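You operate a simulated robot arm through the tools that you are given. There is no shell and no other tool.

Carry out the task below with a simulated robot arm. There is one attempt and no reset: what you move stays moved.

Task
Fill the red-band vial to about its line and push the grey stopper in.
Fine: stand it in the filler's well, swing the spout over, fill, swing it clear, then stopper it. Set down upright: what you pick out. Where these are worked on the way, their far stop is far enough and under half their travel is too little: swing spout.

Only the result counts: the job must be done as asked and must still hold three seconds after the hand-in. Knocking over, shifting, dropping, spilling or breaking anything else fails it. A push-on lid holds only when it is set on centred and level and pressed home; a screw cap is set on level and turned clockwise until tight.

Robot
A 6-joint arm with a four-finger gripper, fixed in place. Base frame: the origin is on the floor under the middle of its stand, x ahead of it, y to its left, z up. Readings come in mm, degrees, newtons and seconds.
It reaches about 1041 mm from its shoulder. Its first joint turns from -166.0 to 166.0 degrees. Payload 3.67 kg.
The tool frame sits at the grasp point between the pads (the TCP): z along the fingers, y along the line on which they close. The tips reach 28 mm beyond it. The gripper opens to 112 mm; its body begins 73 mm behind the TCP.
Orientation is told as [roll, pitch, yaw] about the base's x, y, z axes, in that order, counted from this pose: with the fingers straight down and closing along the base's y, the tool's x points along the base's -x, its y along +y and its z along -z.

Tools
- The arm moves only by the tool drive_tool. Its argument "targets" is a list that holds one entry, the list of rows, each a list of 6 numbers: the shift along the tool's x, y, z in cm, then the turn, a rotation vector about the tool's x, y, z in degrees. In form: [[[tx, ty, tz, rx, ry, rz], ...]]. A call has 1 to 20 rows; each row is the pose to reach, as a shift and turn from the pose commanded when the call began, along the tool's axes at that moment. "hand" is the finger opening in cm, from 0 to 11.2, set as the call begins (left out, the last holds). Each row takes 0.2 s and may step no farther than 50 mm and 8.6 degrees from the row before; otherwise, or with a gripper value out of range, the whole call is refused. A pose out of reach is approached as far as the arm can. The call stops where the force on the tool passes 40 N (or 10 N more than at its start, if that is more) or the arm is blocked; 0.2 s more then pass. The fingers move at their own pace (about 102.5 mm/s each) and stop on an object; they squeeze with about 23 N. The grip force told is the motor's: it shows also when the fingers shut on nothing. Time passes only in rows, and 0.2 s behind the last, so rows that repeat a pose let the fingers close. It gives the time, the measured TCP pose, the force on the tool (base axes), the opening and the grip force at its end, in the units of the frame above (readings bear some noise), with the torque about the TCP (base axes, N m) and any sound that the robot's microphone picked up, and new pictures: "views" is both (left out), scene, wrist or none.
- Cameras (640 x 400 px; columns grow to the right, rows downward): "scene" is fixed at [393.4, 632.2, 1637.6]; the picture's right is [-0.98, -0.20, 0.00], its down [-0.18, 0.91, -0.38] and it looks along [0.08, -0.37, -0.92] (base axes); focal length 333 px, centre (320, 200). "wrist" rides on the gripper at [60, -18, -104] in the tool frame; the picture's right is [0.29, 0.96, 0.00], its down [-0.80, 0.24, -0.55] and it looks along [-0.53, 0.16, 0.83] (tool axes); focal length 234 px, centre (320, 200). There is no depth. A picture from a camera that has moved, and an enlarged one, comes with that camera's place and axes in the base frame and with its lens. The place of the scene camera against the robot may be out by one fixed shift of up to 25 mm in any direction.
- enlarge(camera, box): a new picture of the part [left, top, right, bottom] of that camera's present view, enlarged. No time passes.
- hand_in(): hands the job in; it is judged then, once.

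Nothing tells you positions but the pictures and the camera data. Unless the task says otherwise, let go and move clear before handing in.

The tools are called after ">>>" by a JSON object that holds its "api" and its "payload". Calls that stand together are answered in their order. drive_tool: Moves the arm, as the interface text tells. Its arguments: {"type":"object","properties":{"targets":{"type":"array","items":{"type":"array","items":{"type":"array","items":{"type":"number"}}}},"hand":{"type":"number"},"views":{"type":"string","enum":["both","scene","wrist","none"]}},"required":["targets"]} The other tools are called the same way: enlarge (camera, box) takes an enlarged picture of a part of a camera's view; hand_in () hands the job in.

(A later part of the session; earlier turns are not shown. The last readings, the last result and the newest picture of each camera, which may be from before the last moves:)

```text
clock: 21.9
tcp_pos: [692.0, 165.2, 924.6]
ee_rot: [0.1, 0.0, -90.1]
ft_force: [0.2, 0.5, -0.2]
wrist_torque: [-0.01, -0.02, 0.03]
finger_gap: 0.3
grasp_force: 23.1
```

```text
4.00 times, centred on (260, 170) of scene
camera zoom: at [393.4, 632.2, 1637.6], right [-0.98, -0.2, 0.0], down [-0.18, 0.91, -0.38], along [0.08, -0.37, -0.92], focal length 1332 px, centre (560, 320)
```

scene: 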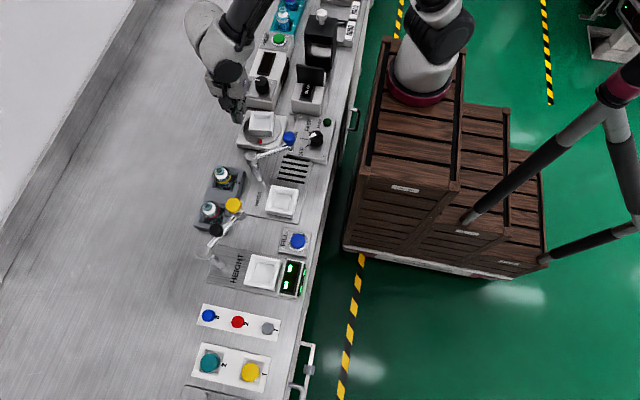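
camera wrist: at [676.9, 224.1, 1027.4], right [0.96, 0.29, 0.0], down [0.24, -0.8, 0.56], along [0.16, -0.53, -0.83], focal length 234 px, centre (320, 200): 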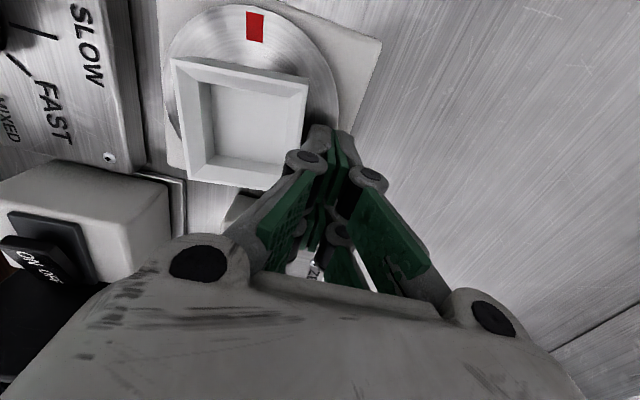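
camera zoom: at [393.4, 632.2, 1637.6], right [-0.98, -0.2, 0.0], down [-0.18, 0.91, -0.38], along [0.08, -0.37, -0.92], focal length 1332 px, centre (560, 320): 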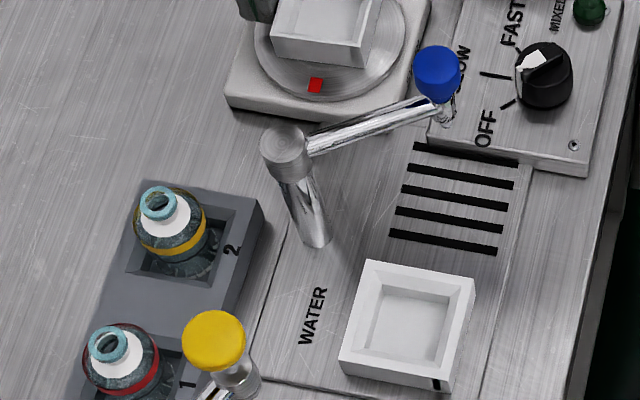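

>>> {"api": "drive_tool", "payload": {"targets": [[[0, -0.08, 0, 0, 0, 0], [0, -0.12, 0, 0, 0, 0], [0, -0.12, 0, 0, 0, 0]]], "views": "none"}}

>>> {"api": "enlarge", "payload": {"camera": "scene", "box": [180, 120, 340, 220]}}

```text
clock: 22.7
tcp_pos: [691.7, 164.3, 922.8]
ee_rot: [0.1, -0.1, -90.0]
ft_force: [0.1, 0.6, -0.3]
wrist_torque: [-0.02, 0.01, 0.02]
finger_gap: 0.1
grasp_force: 22.5
```

```text
4.00 times, centred on (260, 170) of scene
camera zoom: at [393.4, 632.2, 1637.6], right [-0.98, -0.2, 0.0], down [-0.18, 0.91, -0.38], along [0.08, -0.37, -0.92], focal length 1332 px, centre (560, 320)
```

zoom: 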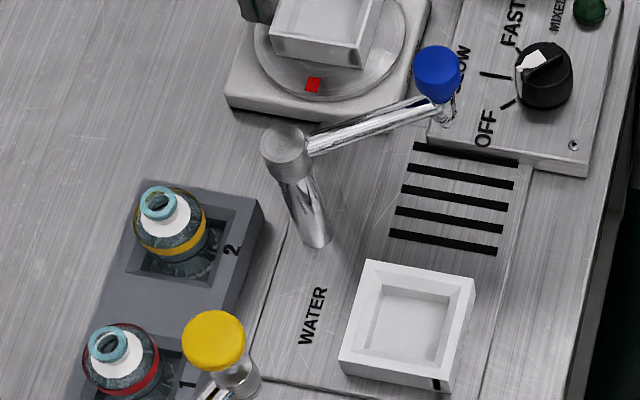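

The mark is back at (313, 85) and the holder is aligned as it was at the start. I'll back off, rise, and unwind to yaw 0.

>>> {"api": "drive_tool", "payload": {"targets": [[[0, 0.5, 0, 0, 0, 0], [0, 2, 0, 0, 0, 0], [0, 3, -1, 0, 0, 0], [0, 3, -5, 0, 0, 0], [0, 3, -9, 0, 0, 0], [0, 3, -13.5, 0, 0, 0], [1, 2, -17, 0, 0, -8], [3, 1, -18, 0, 0, -16], [5, 0, -19, 0, 0, -24], [7, -1, -19, 0, 0, -32], [9, -2, -19, 0, 0, -40], [11, -3, -19, 0, 0, -48], [13, -4, -19, 0, 0, -56], [15, -5, -19, 0, 0, -64], [17, -6, -19, 0, 0, -72], [19, -7, -19, 0, 0, -80], [21, -8, -19, 0, 0, -88], [21, -8, -19, 0, 0, -90]]]}}

>>> {"api": "enlarge", "payload": {"camera": "scene", "box": [180, 60, 340, 160]}}

```text
clock: 26.5
tcp_pos: [610.8, 376.3, 1114.8]
ee_rot: [-0.2, 0.0, 0.2]
ft_force: [0.7, -0.2, 0.4]
wrist_torque: [-0.02, -0.02, 0.01]
finger_gap: 0.0
grasp_force: 23.1
camera wrist: at [550.9, 358.6, 1218.9], right [-0.29, 0.96, 0.0], down [0.8, 0.24, 0.56], along [0.53, 0.16, -0.83], focal length 234 px, centre (320, 200)
```

scene: 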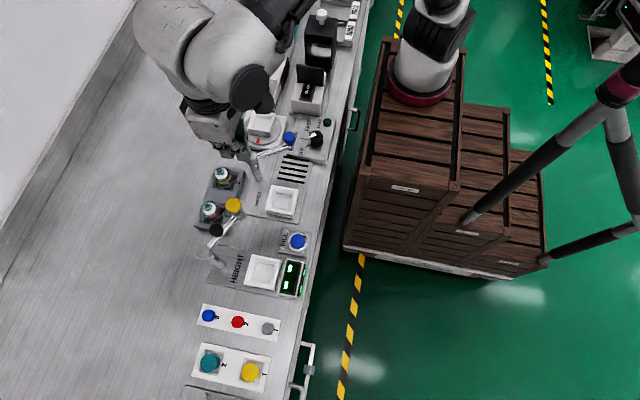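
wrist: 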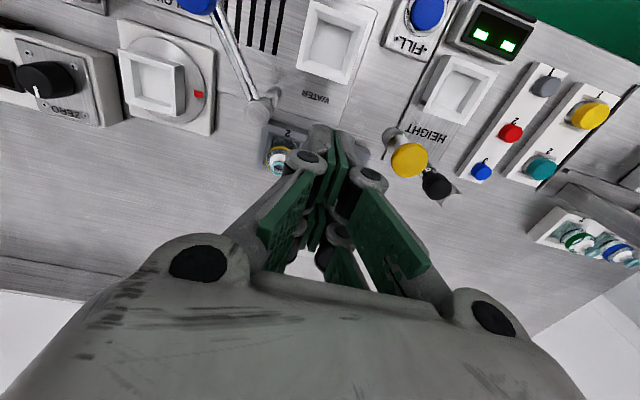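

```text
4.00 times, centred on (260, 110) of scene
camera zoom: at [393.4, 632.2, 1637.6], right [-0.98, -0.2, 0.0], down [-0.18, 0.91, -0.38], along [0.08, -0.37, -0.92], focal length 1332 px, centre (560, 560)
```

zoom: 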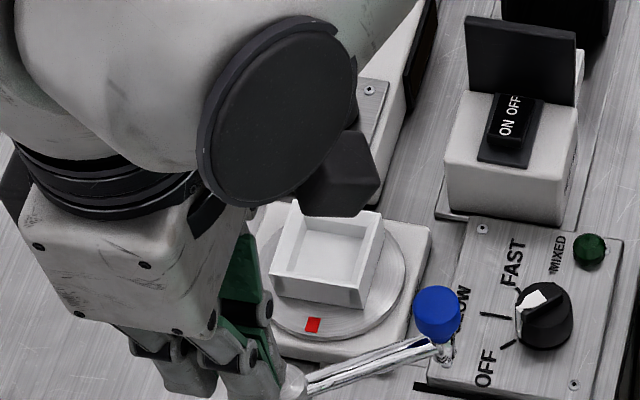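

The stirrer plate stayed where I restored it. I'll now turn the other way (yaw +90) in short monitored batches while moving over the red-band vial, so the camera housing ends up on the −y side clear of the yellow-knobbed arm.

>>> {"api": "drive_tool", "payload": {"targets": [[[-1, 0.6, 0, 0, 0, -8], [-2, 1.2, 0, 0, 0, -16], [-3, 1.8, 0, 0, 0, -24], [-4, 2.4, 0, 0, 0, -32], [-5, 3.0, 0, 0, 0, -40]]], "hand": 6.0, "views": "none"}}

```text
clock: 27.7
tcp_pos: [661.5, 405.3, 1113.4]
ee_rot: [-0.2, -0.1, 40.0]
ft_force: [0.5, -0.3, 0.2]
wrist_torque: [-0.01, -0.04, -0.02]
finger_gap: 60.2
grasp_force: 0.1
```

>>> {"api": "drive_tool", "payload": {"targets": [[[-1, -0.1, 0, 0, 0, -8], [-2, -0.2, 0, 0, 0, -16], [-3, -0.3, 0, 0, 0, -24], [-4, -0.4, 0, 0, 0, -32], [-5, -0.5, 0, 0, 0, -40], [-5.5, -0.5, 0, 0, 0, -48], [-5.5, -0.5, 0, 0, 0, -50]]]}}

```text
clock: 29.3
tcp_pos: [704.6, 435.4, 1115.4]
ee_rot: [-0.1, 0.0, 90.2]
ft_force: [-0.2, 0.2, 0.3]
wrist_torque: [-0.01, -0.03, -0.02]
finger_gap: 59.9
grasp_force: 0.1
camera wrist: at [722.8, 377.1, 1218.3], right [-0.96, -0.29, 0.0], down [-0.24, 0.8, 0.55], along [-0.16, 0.53, -0.83], focal length 234 px, centre (320, 200)
```

scene: 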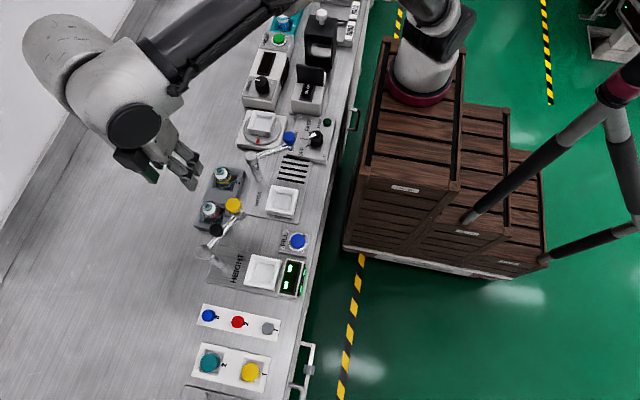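
wrist: 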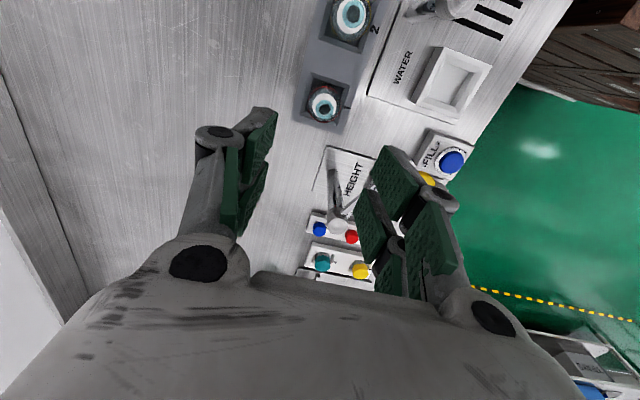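

>>> {"api": "enlarge", "payload": {"camera": "wrist", "box": [280, 60, 370, 140]}}

>>> {"api": "enlarge", "payload": {"camera": "scene", "box": [100, 120, 260, 260]}}

```text
5.00 times, centred on (325, 100) of wrist
camera zoom: at [722.8, 377.1, 1218.3], right [-0.96, -0.29, 0.0], down [-0.24, 0.8, 0.55], along [-0.16, 0.53, -0.83], focal length 1171 px, centre (295, 700)
```

zoom: 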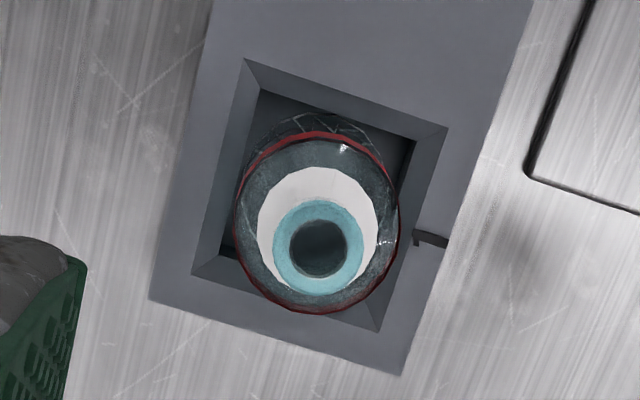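

```text
2.86 times, centred on (180, 190) of scene
camera zoom: at [393.4, 632.2, 1637.6], right [-0.98, -0.2, 0.0], down [-0.18, 0.91, -0.38], along [0.08, -0.37, -0.92], focal length 952 px, centre (720, 229)
```

zoom: 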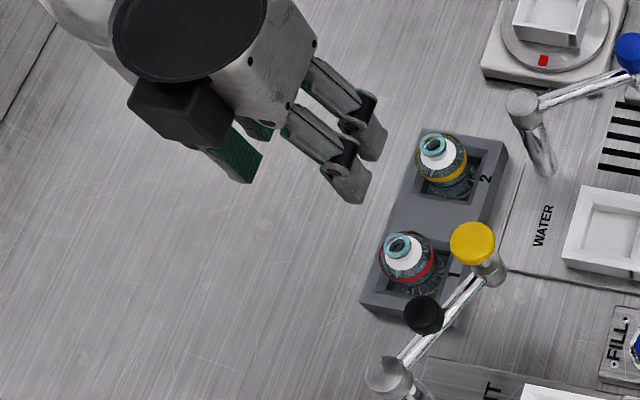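

The view from above refines the vial to about (699.5, 435), mouth z≈937, rack top about 888. I'll centre over it and come down partway, then recheck.

>>> {"api": "drive_tool", "payload": {"targets": [[[0, 0.5, 3, 0, 0, 0], [0, 0.5, 7, 0, 0, 0], [0, 0.5, 11, 0, 0, 0], [0, 0.5, 13, 0, 0, 0], [0, 0.5, 13, 0, 0, 0]]]}}

>>> {"api": "enlarge", "payload": {"camera": "wrist", "box": [220, 60, 440, 220]}}

>>> {"api": "enlarge", "payload": {"camera": "scene", "box": [140, 140, 270, 260]}}

```text
clock: 30.5
tcp_pos: [699.9, 437.0, 982.8]
ee_rot: [-0.1, 0.1, 89.9]
ft_force: [-0.4, -0.1, -0.1]
wrist_torque: [0.0, 0.01, -0.02]
finger_gap: 60.0
grasp_force: 0.1
camera wrist: at [718.3, 377.6, 1086.7], right [-0.96, -0.29, 0.0], down [-0.24, 0.8, 0.55], along [-0.16, 0.53, -0.83], focal length 234 px, centre (320, 200)
```

scene: 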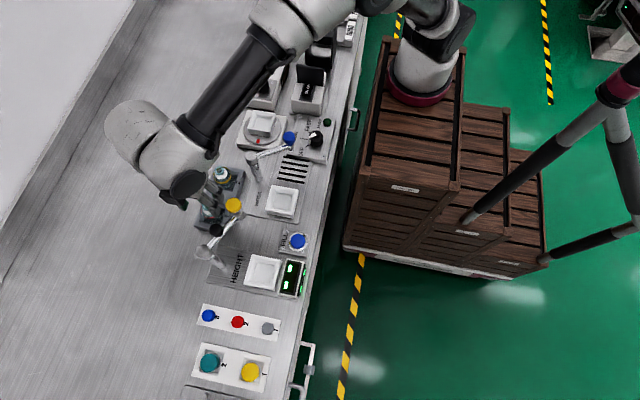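
wrist: 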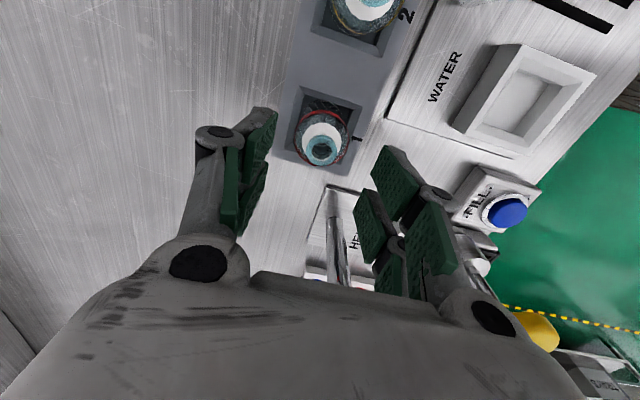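

```text
2.50 times, centred on (330, 140) of wrist
camera zoom: at [718.3, 377.6, 1086.7], right [-0.96, -0.29, 0.0], down [-0.24, 0.8, 0.55], along [-0.16, 0.53, -0.83], focal length 585 px, centre (295, 350)
```

zoom: 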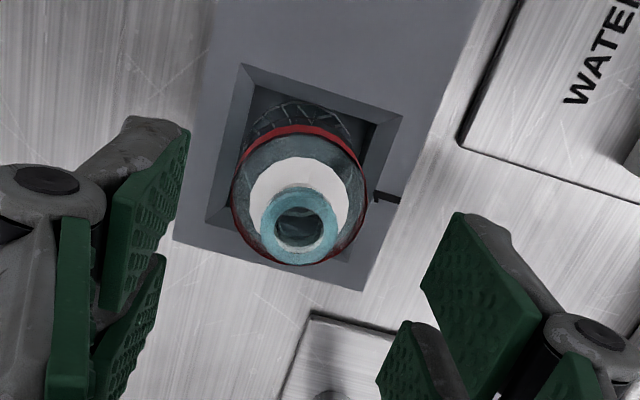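

```text
3.33 times, centred on (205, 200) of scene
camera zoom: at [393.4, 632.2, 1637.6], right [-0.98, -0.2, 0.0], down [-0.18, 0.91, -0.38], along [0.08, -0.37, -0.92], focal length 1110 px, centre (703, 200)
```

zoom: 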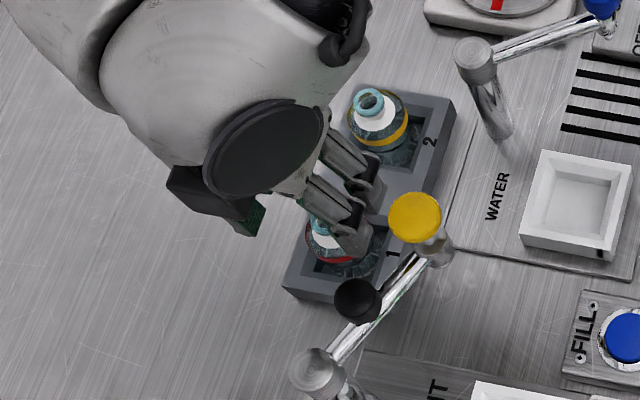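

The vial is centred between the jaws at (699.6, 436), mouth z≈934. I'll descend to TCP z≈920, with the tips just above the rack, still open.

>>> {"api": "drive_tool", "payload": {"targets": [[[0, 0, 2, 0, 0, 0], [0, 0, 4, 0, 0, 0], [0, 0, 5.5, 0, 0, 0], [0, 0, 6.3, 0, 0, 0], [0, 0, 6.3, 0, 0, 0]]]}}

>>> {"api": "enlarge", "payload": {"camera": "wrist", "box": [180, 40, 480, 260]}}

>>> {"api": "enlarge", "payload": {"camera": "scene", "box": [160, 150, 270, 260]}}

```text
clock: 31.7
tcp_pos: [702.7, 435.8, 921.0]
ee_rot: [-0.1, 0.1, 90.0]
ft_force: [0.3, -0.2, -0.4]
wrist_torque: [-0.03, -0.02, -0.02]
finger_gap: 59.8
grasp_force: 0.2
camera wrist: at [719.6, 375.7, 1024.4], right [-0.96, -0.29, 0.0], down [-0.24, 0.8, 0.55], along [-0.16, 0.53, -0.83], focal length 234 px, centre (320, 200)
```

scene: 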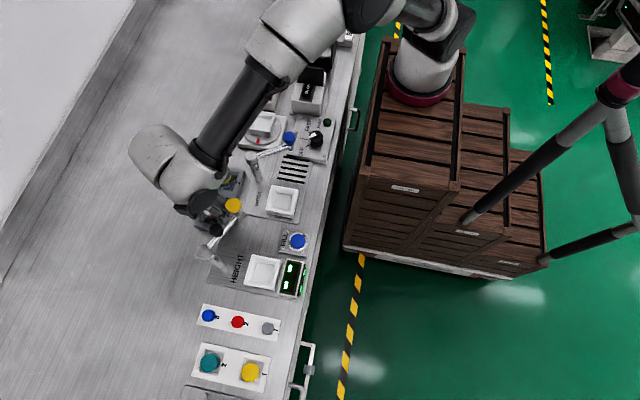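
wrist: 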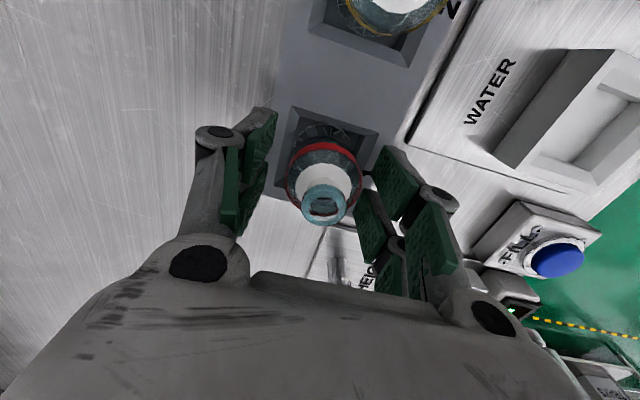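

```text
1.82 times, centred on (330, 150) of wrist
camera zoom: at [719.6, 375.7, 1024.4], right [-0.96, -0.29, 0.0], down [-0.24, 0.8, 0.55], along [-0.16, 0.53, -0.83], focal length 426 px, centre (302, 291)
```

zoom: 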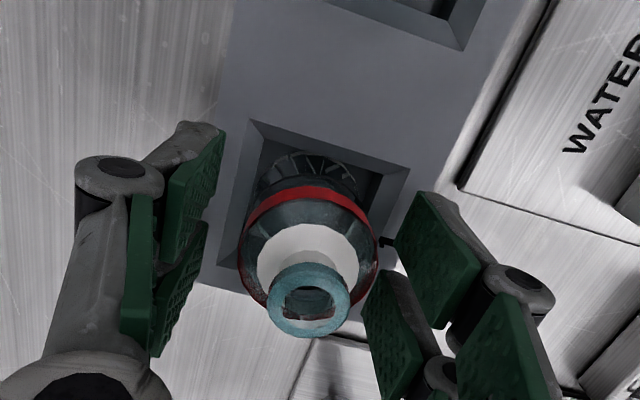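

```text
3.64 times, centred on (215, 205) of scene
camera zoom: at [393.4, 632.2, 1637.6], right [-0.98, -0.2, 0.0], down [-0.18, 0.91, -0.38], along [0.08, -0.37, -0.92], focal length 1211 px, centre (702, 182)
```

zoom: 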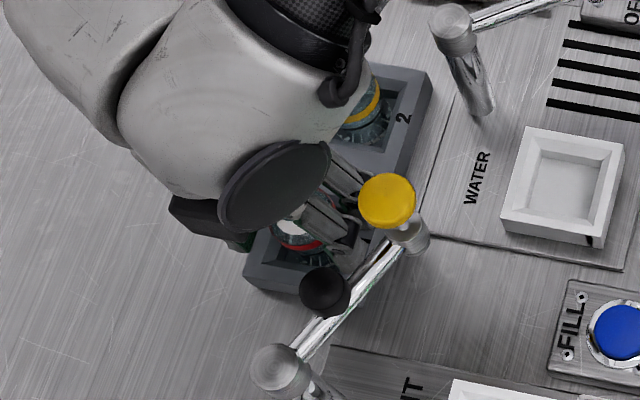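

>>> {"api": "drive_tool", "payload": {"targets": [[[0, 0, 0, 0, 0, 0], [0, 0, 0, 0, 0, 0], [0, 0, 0, 0, 0, 0], [0, 0, 0, 0, 0, 0]]], "hand": 3.0}}

>>> {"api": "enlarge", "payload": {"camera": "wrist", "box": [180, 40, 480, 260]}}

```text
clock: 32.7
tcp_pos: [701.8, 434.8, 919.6]
ee_rot: [-0.1, 0.1, 90.0]
ft_force: [-1.6, 0.2, 0.3]
wrist_torque: [-0.03, 0.05, -0.01]
finger_gap: 36.7
grasp_force: 22.7
camera wrist: at [719.5, 375.7, 1024.5], right [-0.96, -0.29, 0.0], down [-0.24, 0.8, 0.55], along [-0.16, 0.53, -0.83], focal length 234 px, centre (320, 200)
```

scene: 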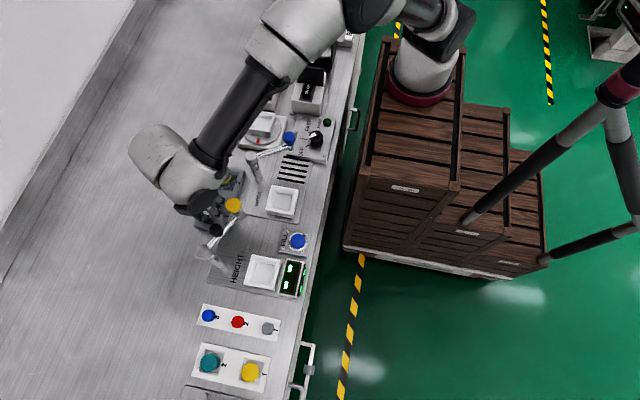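
wrist: 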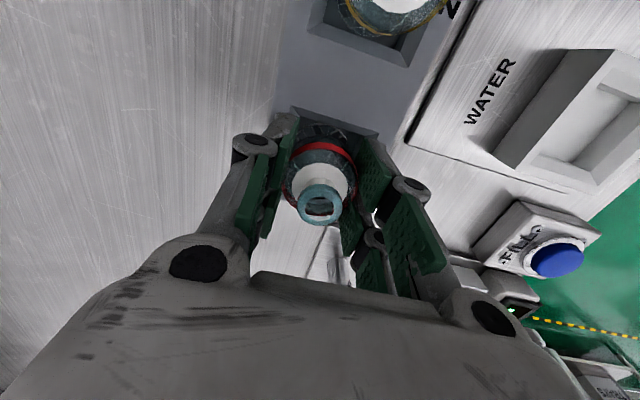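

```text
1.82 times, centred on (330, 150) of wrist
camera zoom: at [719.5, 375.7, 1024.5], right [-0.96, -0.29, 0.0], down [-0.24, 0.8, 0.55], along [-0.16, 0.53, -0.83], focal length 426 px, centre (302, 291)
```

zoom: 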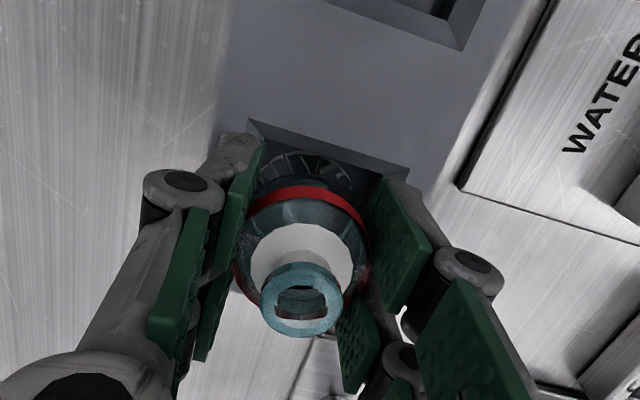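

The vial is gripped with a gap of 36.7 mm. I'll lift it straight up, checking that it stays held.

>>> {"api": "drive_tool", "payload": {"targets": [[[0, 0, -0.5, 0, 0, 0], [0, 0, -1.5, 0, 0, 0], [0, 0, -3, 0, 0, 0], [0, 0, -6, 0, 0, 0], [0, 0, -10, 0, 0, 0], [0, 0, -14, 0, 0, 0], [0, 0, -17, 0, 0, 0], [0, 0, -19.5, 0, 0, 0], [0, 0, -19.5, 0, 0, 0]]]}}

>>> {"api": "enlarge", "payload": {"camera": "wrist", "box": [380, 20, 540, 180]}}

>>> {"api": "enlarge", "payload": {"camera": "scene", "box": [120, 120, 320, 260]}}

>>> {"api": "enlarge", "payload": {"camera": "wrist", "box": [220, 90, 420, 240]}}

```text
clock: 34.7
tcp_pos: [702.4, 436.3, 1115.5]
ee_rot: [-0.1, 0.1, 90.0]
ft_force: [-1.0, 0.0, -0.2]
wrist_torque: [-0.03, 0.01, 0.0]
finger_gap: 36.2
grasp_force: 22.9
camera wrist: at [720.7, 376.4, 1219.3], right [-0.96, -0.29, 0.0], down [-0.24, 0.8, 0.55], along [-0.16, 0.53, -0.83], focal length 234 px, centre (320, 200)
```

scene: 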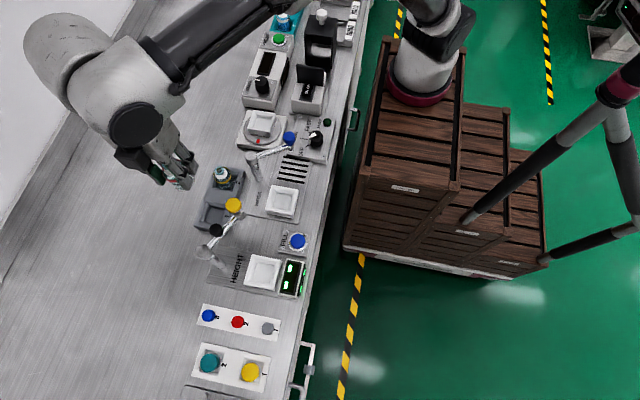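
wrist: 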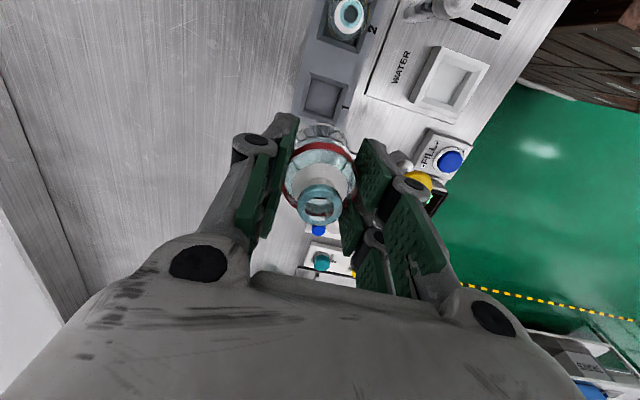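

```text
2.50 times, centred on (460, 100) of wrist
camera zoom: at [720.7, 376.4, 1219.3], right [-0.96, -0.29, 0.0], down [-0.24, 0.8, 0.55], along [-0.16, 0.53, -0.83], focal length 585 px, centre (-30, 450)
```

zoom: 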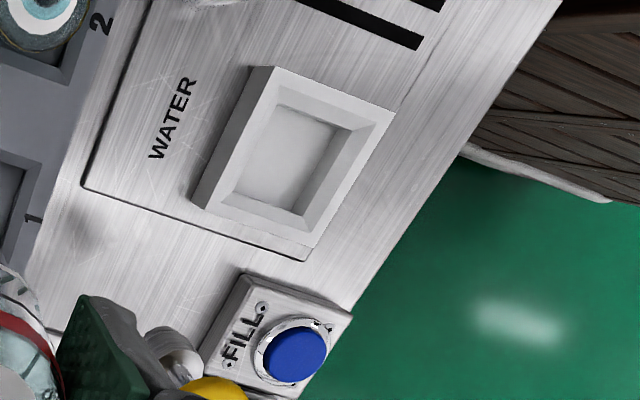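

```text
2.86 times, centred on (220, 190) of scene
camera zoom: at [393.4, 632.2, 1637.6], right [-0.98, -0.2, 0.0], down [-0.18, 0.91, -0.38], along [0.08, -0.37, -0.92], focal length 952 px, centre (606, 229)
```

zoom: 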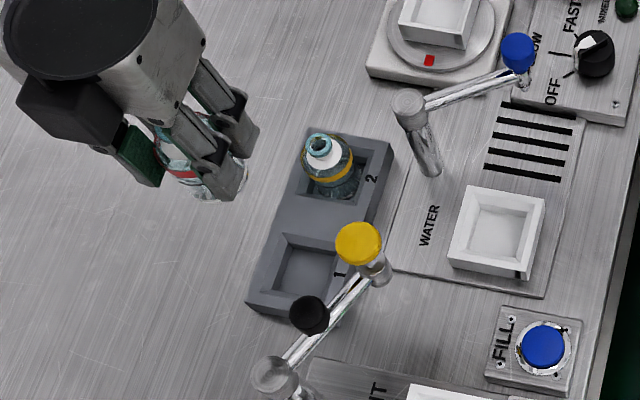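

```text
2.67 times, centred on (320, 165) of wrist
camera zoom: at [720.7, 376.4, 1219.3], right [-0.96, -0.29, 0.0], down [-0.24, 0.8, 0.55], along [-0.16, 0.53, -0.83], focal length 624 px, centre (320, 293)
```

zoom: 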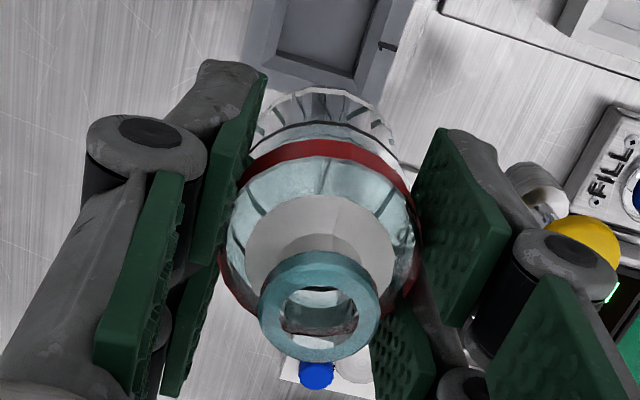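

The vial is held upright: mouth 12 mm above the TCP, base about 45 mm below, line 26 mm above the base. The well is at about (550, 370), floor ≈886, rim ≈895. I'll carry it high over the yellow knob to above the well while turning back to yaw 0.

>>> {"api": "drive_tool", "payload": {"targets": [[[0.55, 1.27, 0, 0, 0, 7.5], [1.1, 2.54, 0, 0, 0, 15], [1.65, 3.81, 0, 0, 0, 22.5], [2.2, 5.08, 0, 0, 0, 30], [2.75, 6.35, 0, 0, 0, 37.5], [3.3, 7.62, 0, 0, 0, 45], [3.85, 8.89, 0, 0, 0, 52.5], [4.4, 10.16, 0, 0, 0, 60], [4.95, 11.43, 0, 0, 0, 67.5], [5.5, 12.7, 0, 0, 0, 75], [6.05, 13.97, 0, 0, 0, 82.5], [6.65, 15.2, 0, 0, 0, 90], [6.65, 15.2, 0, 0, 0, 90]]]}}

>>> {"api": "enlarge", "payload": {"camera": "wrist", "box": [220, 60, 420, 240]}}

>>> {"api": "enlarge", "payload": {"camera": "scene", "box": [160, 100, 320, 240]}}

```text
clock: 37.5
tcp_pos: [548.4, 369.0, 1113.7]
ee_rot: [0.0, 0.0, -0.1]
ft_force: [0.0, 0.0, 0.6]
wrist_torque: [0.03, -0.02, 0.01]
finger_gap: 36.9
grasp_force: 23.0
camera wrist: at [489.1, 351.9, 1217.8], right [-0.29, 0.96, 0.0], down [0.8, 0.24, 0.56], along [0.53, 0.16, -0.83], focal length 234 px, centre (320, 200)
```

scene: 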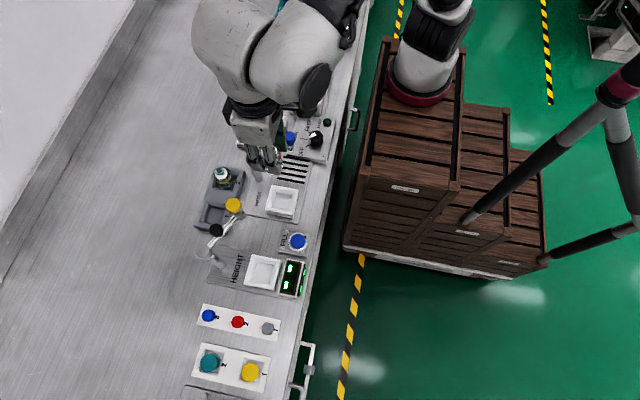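
wrist: 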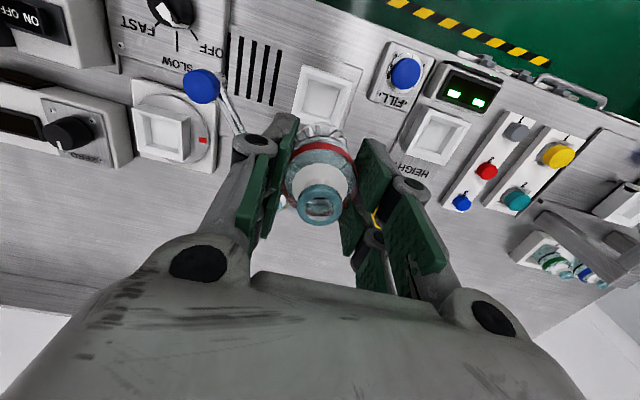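

```text
2.22 times, centred on (320, 150) of wrist
camera zoom: at [489.1, 351.9, 1217.8], right [-0.29, 0.96, 0.0], down [0.8, 0.24, 0.56], along [0.53, 0.16, -0.83], focal length 520 px, centre (320, 311)
```

zoom: 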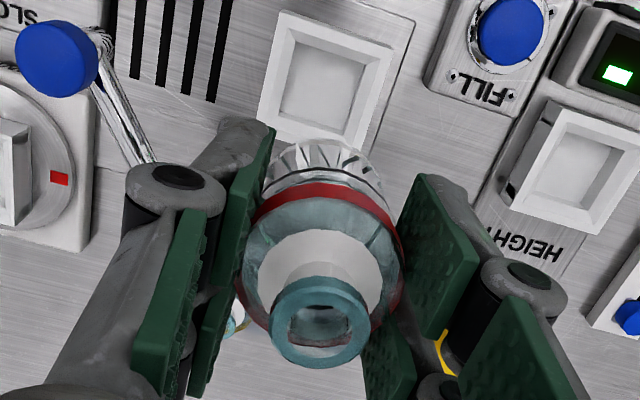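

```text
2.86 times, centred on (240, 170) of scene
camera zoom: at [393.4, 632.2, 1637.6], right [-0.98, -0.2, 0.0], down [-0.18, 0.91, -0.38], along [0.08, -0.37, -0.92], focal length 952 px, centre (549, 286)
```

zoom: 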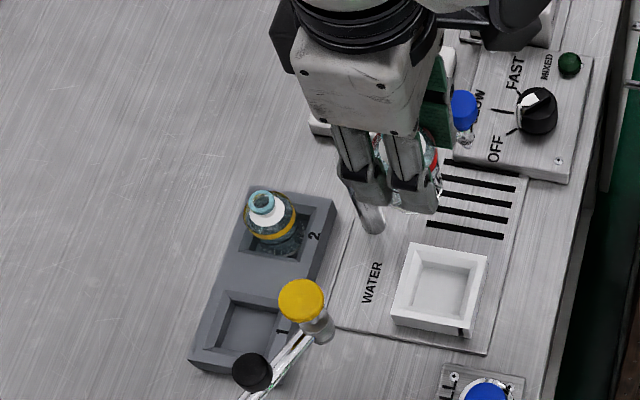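

I'm above the well. I'll come down partway, with the vial base still above the rim, and re-measure alignment from close up.

>>> {"api": "drive_tool", "payload": {"targets": [[[0, 0, 3, 0, 0, 0], [0, 0, 6, 0, 0, 0], [0, 0, 9, 0, 0, 0], [0, 0, 12, 0, 0, 0], [0, 0, 13.5, 0, 0, 0], [0, 0, 13.5, 0, 0, 0]]]}}

>>> {"api": "enlarge", "payload": {"camera": "wrist", "box": [240, 50, 400, 230]}}

>>> {"api": "enlarge", "payload": {"camera": "scene", "box": [220, 130, 320, 230]}}

```text
clock: 38.9
tcp_pos: [550.5, 366.4, 980.0]
ee_rot: [-0.2, -0.2, 0.1]
ft_force: [1.5, 0.2, -0.9]
wrist_torque: [0.02, 0.02, -0.01]
finger_gap: 36.8
grasp_force: 22.7
camera wrist: at [488.8, 349.3, 1083.8], right [-0.29, 0.96, 0.0], down [0.8, 0.24, 0.56], along [0.53, 0.16, -0.83], focal length 234 px, centre (320, 200)
```

scene: 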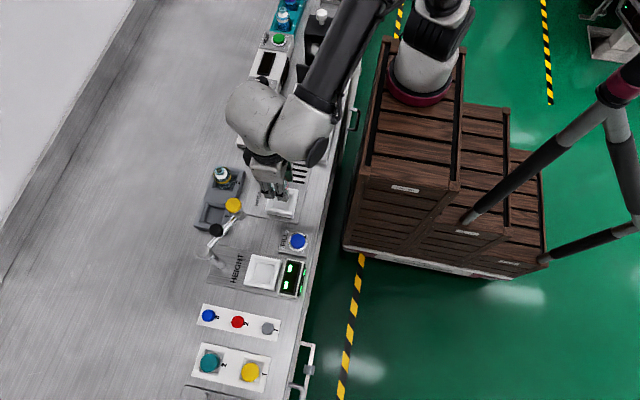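
wrist: 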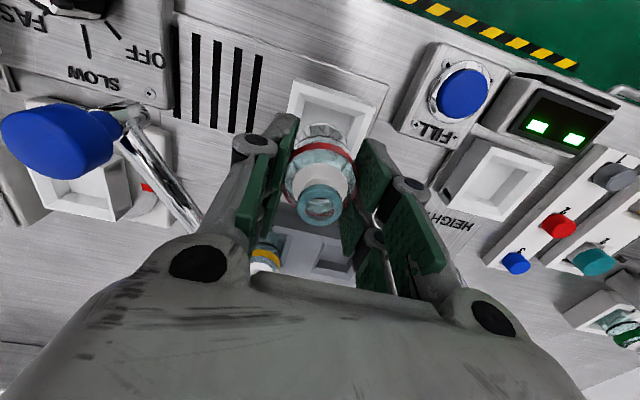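

```text
2.22 times, centred on (320, 140) of wrist
camera zoom: at [488.8, 349.3, 1083.8], right [-0.29, 0.96, 0.0], down [0.8, 0.24, 0.56], along [0.53, 0.16, -0.83], focal length 520 px, centre (320, 333)
```

zoom: 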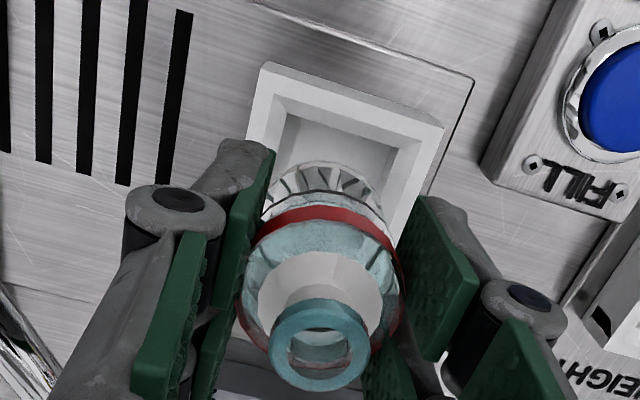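

```text
4.00 times, centred on (270, 180) of scene
camera zoom: at [393.4, 632.2, 1637.6], right [-0.98, -0.2, 0.0], down [-0.18, 0.91, -0.38], along [0.08, -0.37, -0.92], focal length 1332 px, centre (520, 280)
```

zoom: 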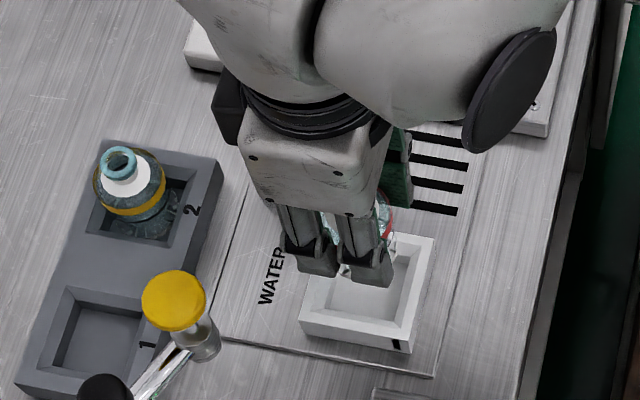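

The measured offset puts the well centre about 1.5 mm in −x and 3 mm in +y of the TCP. I'll correct that and descend until the base is just at rim height.

>>> {"api": "drive_tool", "payload": {"targets": [[[0.15, 0.3, 1, 0, 0, 0], [0.15, 0.3, 2.5, 0, 0, 0], [0.15, 0.3, 3.3, 0, 0, 0], [0.15, 0.3, 3.3, 0, 0, 0]]]}}

>>> {"api": "enlarge", "payload": {"camera": "wrist", "box": [240, 50, 400, 230]}}

>>> {"api": "enlarge", "payload": {"camera": "scene", "box": [220, 130, 320, 230]}}

```text
clock: 39.9
tcp_pos: [549.6, 372.1, 948.3]
ee_rot: [-0.1, -0.1, -0.1]
ft_force: [-0.8, -0.4, -0.1]
wrist_torque: [0.01, 0.01, -0.02]
finger_gap: 36.6
grasp_force: 22.9
camera wrist: at [488.6, 353.6, 1050.9], right [-0.29, 0.96, 0.0], down [0.8, 0.24, 0.56], along [0.53, 0.16, -0.83], focal length 234 px, centre (320, 200)
```

scene: 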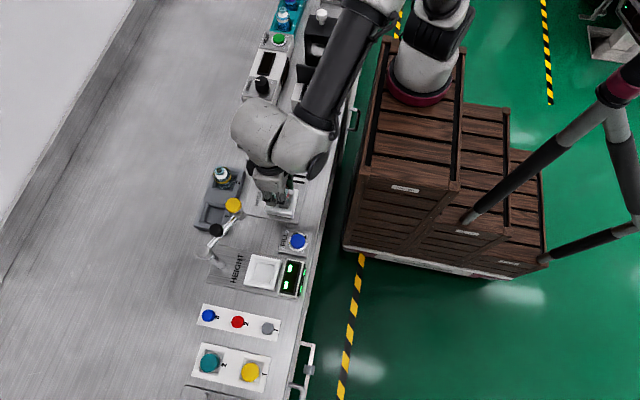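
wrist: 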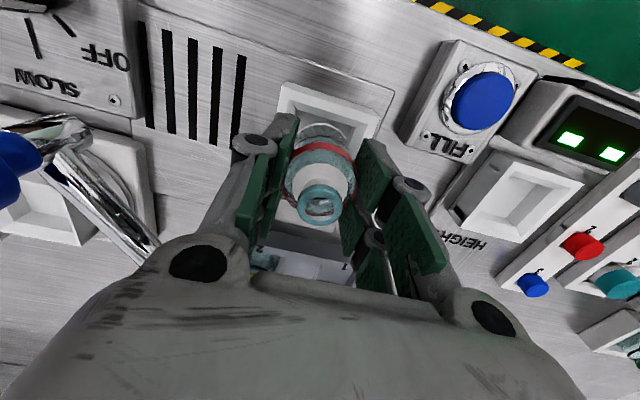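

```text
2.22 times, centred on (320, 140) of wrist
camera zoom: at [488.6, 353.6, 1050.9], right [-0.29, 0.96, 0.0], down [0.8, 0.24, 0.56], along [0.53, 0.16, -0.83], focal length 520 px, centre (320, 333)
```

zoom: 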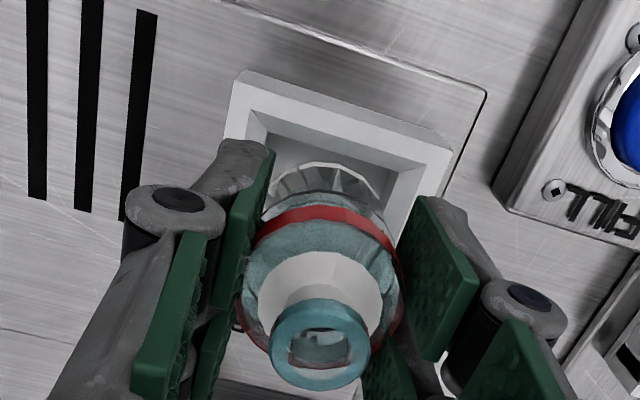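

```text
4.00 times, centred on (270, 180) of scene
camera zoom: at [393.4, 632.2, 1637.6], right [-0.98, -0.2, 0.0], down [-0.18, 0.91, -0.38], along [0.08, -0.37, -0.92], focal length 1332 px, centre (520, 280)
```

zoom: 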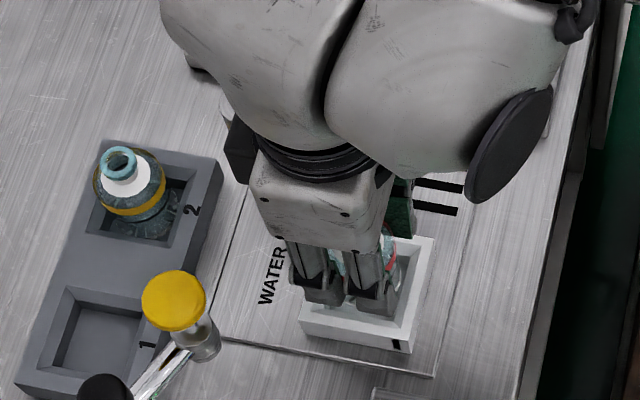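

The offset is now about +4 mm in tool x and −1.5 mm in tool y. I'll correct that and lower into the funnel of the well.

>>> {"api": "drive_tool", "payload": {"targets": [[[0.2, -0.1, 0, 0, 0, 0], [0.4, -0.15, 0, 0, 0, 0], [0.4, -0.15, 0.4, 0, 0, 0], [0.4, -0.15, 0.8, 0, 0, 0]]]}}

>>> {"api": "enlarge", "payload": {"camera": "wrist", "box": [240, 50, 400, 230]}}

```text
clock: 40.9
tcp_pos: [544.1, 370.2, 942.4]
ee_rot: [0.1, -0.2, 0.0]
ft_force: [5.3, 0.8, 11.1]
wrist_torque: [0.04, -0.11, -0.01]
finger_gap: 36.7
grasp_force: 22.6
camera wrist: at [484.1, 353.3, 1045.4], right [-0.29, 0.96, 0.0], down [0.79, 0.24, 0.56], along [0.53, 0.16, -0.83], focal length 234 px, centre (320, 200)
```

scene: 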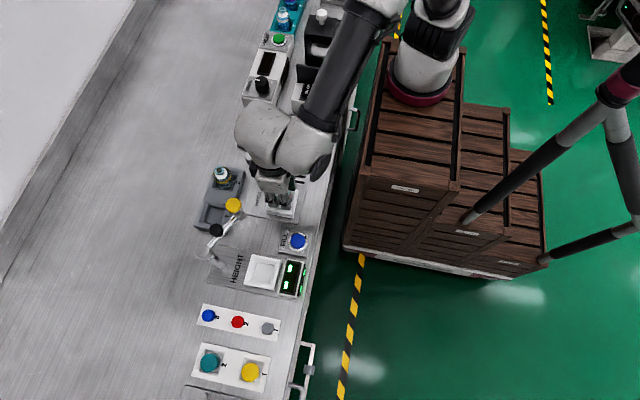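
wrist: 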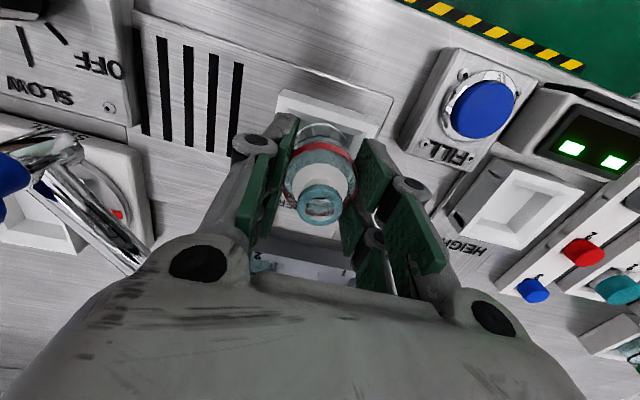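

```text
2.22 times, centred on (320, 140) of wrist
camera zoom: at [484.1, 353.3, 1045.4], right [-0.29, 0.96, 0.0], down [0.79, 0.24, 0.56], along [0.53, 0.16, -0.83], focal length 520 px, centre (320, 333)
```

zoom: 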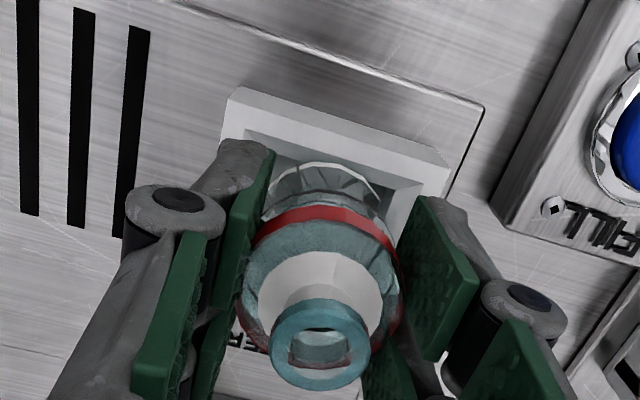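

I feel a light contact (Fz 11 N, Fx 5 N), so the base is touching something. I'll look very closely before going further.

>>> {"api": "enlarge", "payload": {"camera": "wrist", "box": [270, 80, 390, 180]}}

>>> {"api": "enlarge", "payload": {"camera": "scene", "box": [250, 170, 310, 230]}}

```text
4.00 times, centred on (330, 130) of wrist
camera zoom: at [484.1, 353.3, 1045.4], right [-0.29, 0.96, 0.0], down [0.79, 0.24, 0.56], along [0.53, 0.16, -0.83], focal length 937 px, centre (280, 480)
```

zoom: 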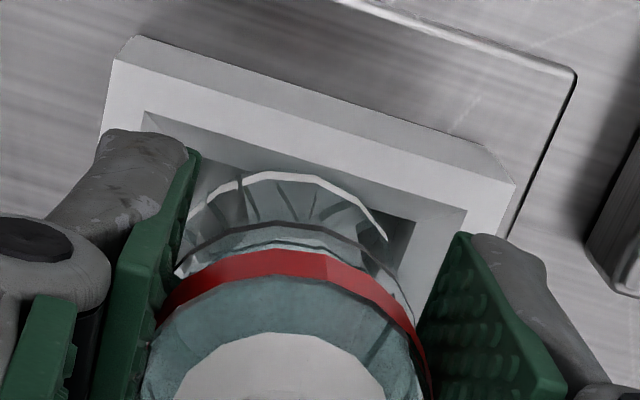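

```text
6.67 times, centred on (280, 200) of scene
camera zoom: at [393.4, 632.2, 1637.6], right [-0.98, -0.2, 0.0], down [-0.18, 0.91, -0.38], along [0.08, -0.37, -0.92], focal length 2220 px, centre (587, 200)
```

zoom: 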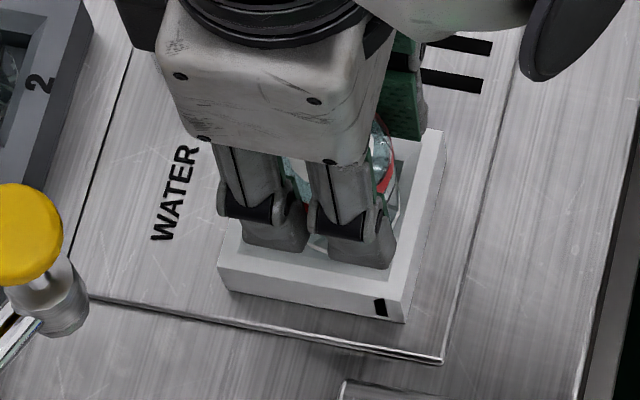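

The base is just touching the near (−x) inner slope of the well. I'll lift slightly, shift +2 mm in x and −1.5 mm in y, and try down again gently.

>>> {"api": "drive_tool", "payload": {"targets": [[[0, 0, -0.3, 0, 0, 0], [-0.2, -0.15, -0.3, 0, 0, 0], [-0.2, -0.15, -0.3, 0, 0, 0], [-0.2, -0.15, 0, 0, 0, 0], [-0.2, -0.15, 0.2, 0, 0, 0]]], "views": "wrist"}}

>>> {"api": "enlarge", "payload": {"camera": "wrist", "box": [270, 80, 390, 180]}}

```text
clock: 42.1
tcp_pos: [545.3, 369.6, 939.2]
ee_rot: [0.0, -0.2, 0.0]
ft_force: [6.9, -2.0, 13.3]
wrist_torque: [-0.11, -0.18, 0.04]
finger_gap: 36.6
grasp_force: 23.3
camera wrist: at [486.0, 351.0, 1043.4], right [-0.29, 0.96, 0.0], down [0.8, 0.24, 0.56], along [0.53, 0.16, -0.83], focal length 234 px, centre (320, 200)
```

wrist: 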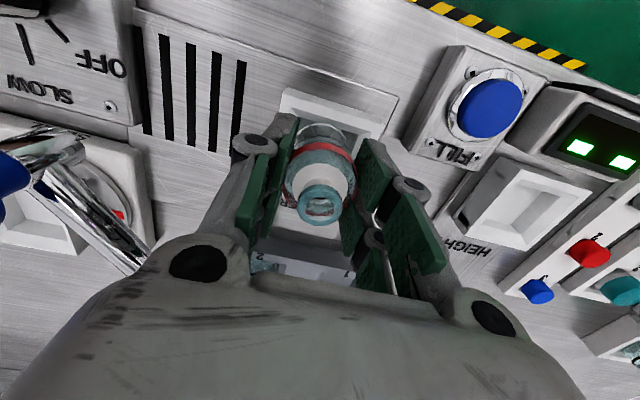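

```text
4.00 times, centred on (330, 130) of wrist
camera zoom: at [486.0, 351.0, 1043.4], right [-0.29, 0.96, 0.0], down [0.8, 0.24, 0.56], along [0.53, 0.16, -0.83], focal length 937 px, centre (280, 480)
```

zoom: 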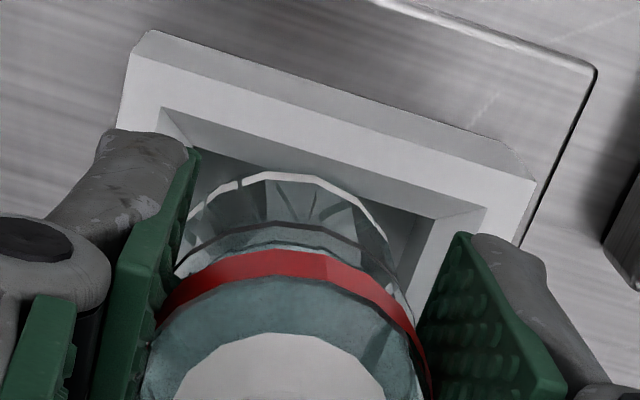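

The force still points +x, so the well centre lies further in +x. I'll step +x in small increments at this height and watch the force.

>>> {"api": "drive_tool", "payload": {"targets": [[[0, 0, -0.15, 0, 0, 0], [-0.2, 0.05, -0.15, 0, 0, 0], [-0.2, 0.05, 0, 0, 0, 0], [-0.2, 0.05, 0, 0, 0, 0]]], "views": "none"}}

```text
clock: 43.1
tcp_pos: [546.7, 370.5, 939.0]
ee_rot: [0.0, -0.2, 0.0]
ft_force: [3.3, -0.6, 6.5]
wrist_torque: [-0.01, -0.06, 0.01]
finger_gap: 36.4
grasp_force: 22.9
```

>>> {"api": "drive_tool", "payload": {"targets": [[[-0.1, 0.0, 0, 0, 0, 0], [-0.2, 0.0, 0, 0, 0, 0], [-0.2, 0.0, 0, 0, 0, 0]]], "views": "none"}}

```text
clock: 43.9
tcp_pos: [550.2, 370.8, 938.3]
ee_rot: [-0.2, 0.0, 0.0]
ft_force: [-0.3, -0.4, -0.4]
wrist_torque: [-0.01, 0.01, -0.02]
finger_gap: 36.7
grasp_force: 23.1
```

The contact is gone at x≈549.5. I'll lower 2 mm at a time.

>>> {"api": "drive_tool", "payload": {"targets": [[[0, 0, 0.1, 0, 0, 0], [0, 0, 0.2, 0, 0, 0], [0, 0, 0.2, 0, 0, 0]]], "views": "none"}}

```text
clock: 44.7
tcp_pos: [550.8, 370.2, 934.5]
ee_rot: [-0.2, -0.2, 0.0]
ft_force: [0.4, 0.2, 0.1]
wrist_torque: [0.02, 0.0, 0.01]
finger_gap: 36.5
grasp_force: 23.3
```

>>> {"api": "drive_tool", "payload": {"targets": [[[0, 0, 0.1, 0, 0, 0], [0, 0, 0.2, 0, 0, 0], [0, 0, 0.2, 0, 0, 0]]], "views": "wrist"}}

>>> {"api": "enlarge", "payload": {"camera": "wrist", "box": [270, 80, 390, 180]}}

```text
clock: 45.5
tcp_pos: [549.7, 370.0, 932.9]
ee_rot: [-0.1, -0.2, 0.0]
ft_force: [-0.5, -0.7, -0.2]
wrist_torque: [-0.01, 0.03, 0.0]
finger_gap: 36.6
grasp_force: 22.4
camera wrist: at [489.6, 353.0, 1036.2], right [-0.29, 0.96, 0.0], down [0.8, 0.24, 0.56], along [0.53, 0.16, -0.83], focal length 234 px, centre (320, 200)
```

wrist: 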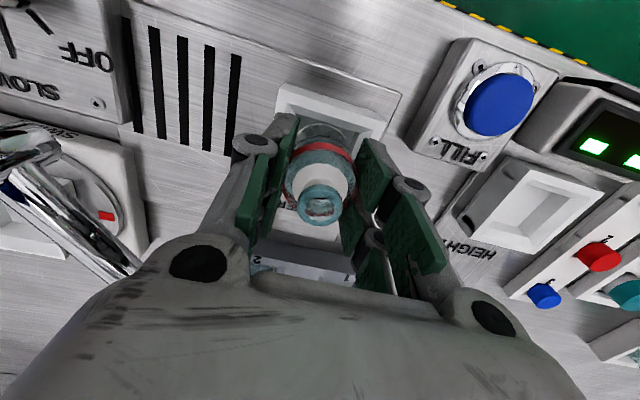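

```text
4.00 times, centred on (330, 130) of wrist
camera zoom: at [489.6, 353.0, 1036.2], right [-0.29, 0.96, 0.0], down [0.8, 0.24, 0.56], along [0.53, 0.16, -0.83], focal length 937 px, centre (280, 480)
```

zoom: 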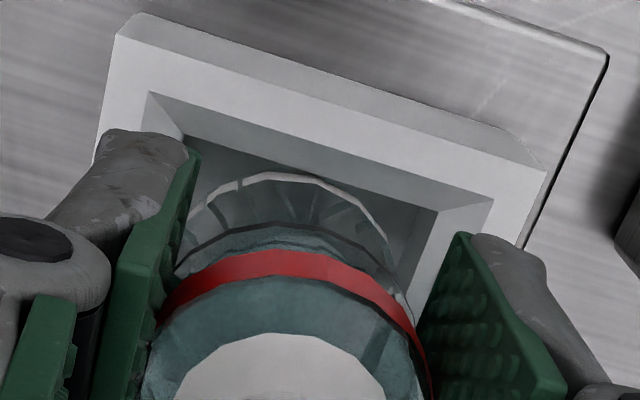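

The view now shows the well floor clearly, with the vial nearly centred over it and several mm to go. I'll nudge +1 mm in x and keep lowering.

>>> {"api": "drive_tool", "payload": {"targets": [[[-0.1, 0, 0.1, 0, 0, 0], [-0.1, 0, 0.25, 0, 0, 0], [-0.1, 0, 0.4, 0, 0, 0], [-0.1, 0, 0.4, 0, 0, 0]]], "views": "none"}}

```text
clock: 46.5
tcp_pos: [551.0, 369.7, 929.2]
ee_rot: [-0.1, -0.1, 0.1]
ft_force: [-0.5, 0.5, -0.4]
wrist_torque: [-0.03, -0.01, -0.01]
finger_gap: 36.3
grasp_force: 22.9
```

>>> {"api": "drive_tool", "payload": {"targets": [[[0, 0, 0.1, 0, 0, 0], [0, 0, 0.2, 0, 0, 0], [0, 0, 0.3, 0, 0, 0], [0, 0, 0.3, 0, 0, 0]]], "views": "wrist"}}

>>> {"api": "enlarge", "payload": {"camera": "wrist", "box": [270, 80, 390, 180]}}

```text
clock: 47.5
tcp_pos: [551.0, 369.0, 926.8]
ee_rot: [-0.1, -0.1, -0.1]
ft_force: [-0.3, 0.3, -0.8]
wrist_torque: [0.03, 0.0, -0.02]
finger_gap: 36.9
grasp_force: 22.8
camera wrist: at [490.7, 352.5, 1030.4], right [-0.29, 0.96, 0.0], down [0.8, 0.24, 0.56], along [0.53, 0.16, -0.83], focal length 234 px, centre (320, 200)
```

wrist: 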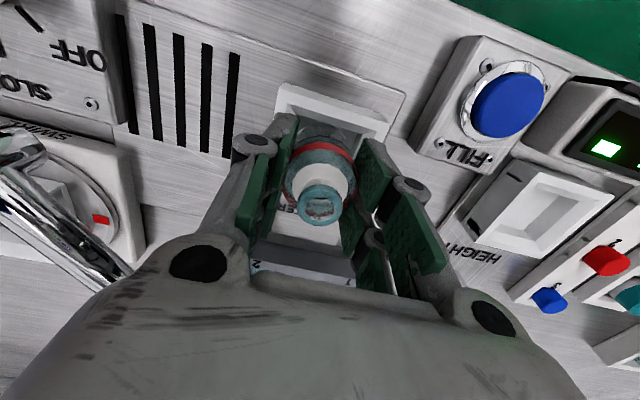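

```text
4.00 times, centred on (330, 130) of wrist
camera zoom: at [490.7, 352.5, 1030.4], right [-0.29, 0.96, 0.0], down [0.8, 0.24, 0.56], along [0.53, 0.16, -0.83], focal length 937 px, centre (280, 480)
```

zoom: 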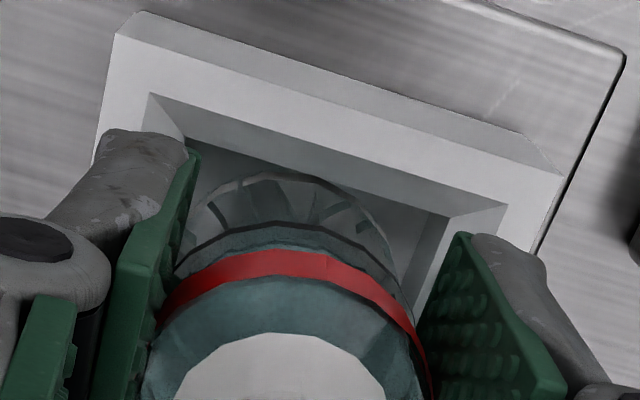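

>>> {"api": "drive_tool", "payload": {"targets": [[[0, 0, 0.1, 0, 0, 0], [0, 0, 0.2, 0, 0, 0], [0, 0, 0.2, 0, 0, 0]]], "views": "none"}}

```text
clock: 48.3
tcp_pos: [551.2, 370.3, 926.0]
ee_rot: [0.0, -0.1, 0.0]
ft_force: [2.1, -1.2, 15.0]
wrist_torque: [-0.03, -0.09, -0.03]
finger_gap: 36.7
grasp_force: 22.8
```

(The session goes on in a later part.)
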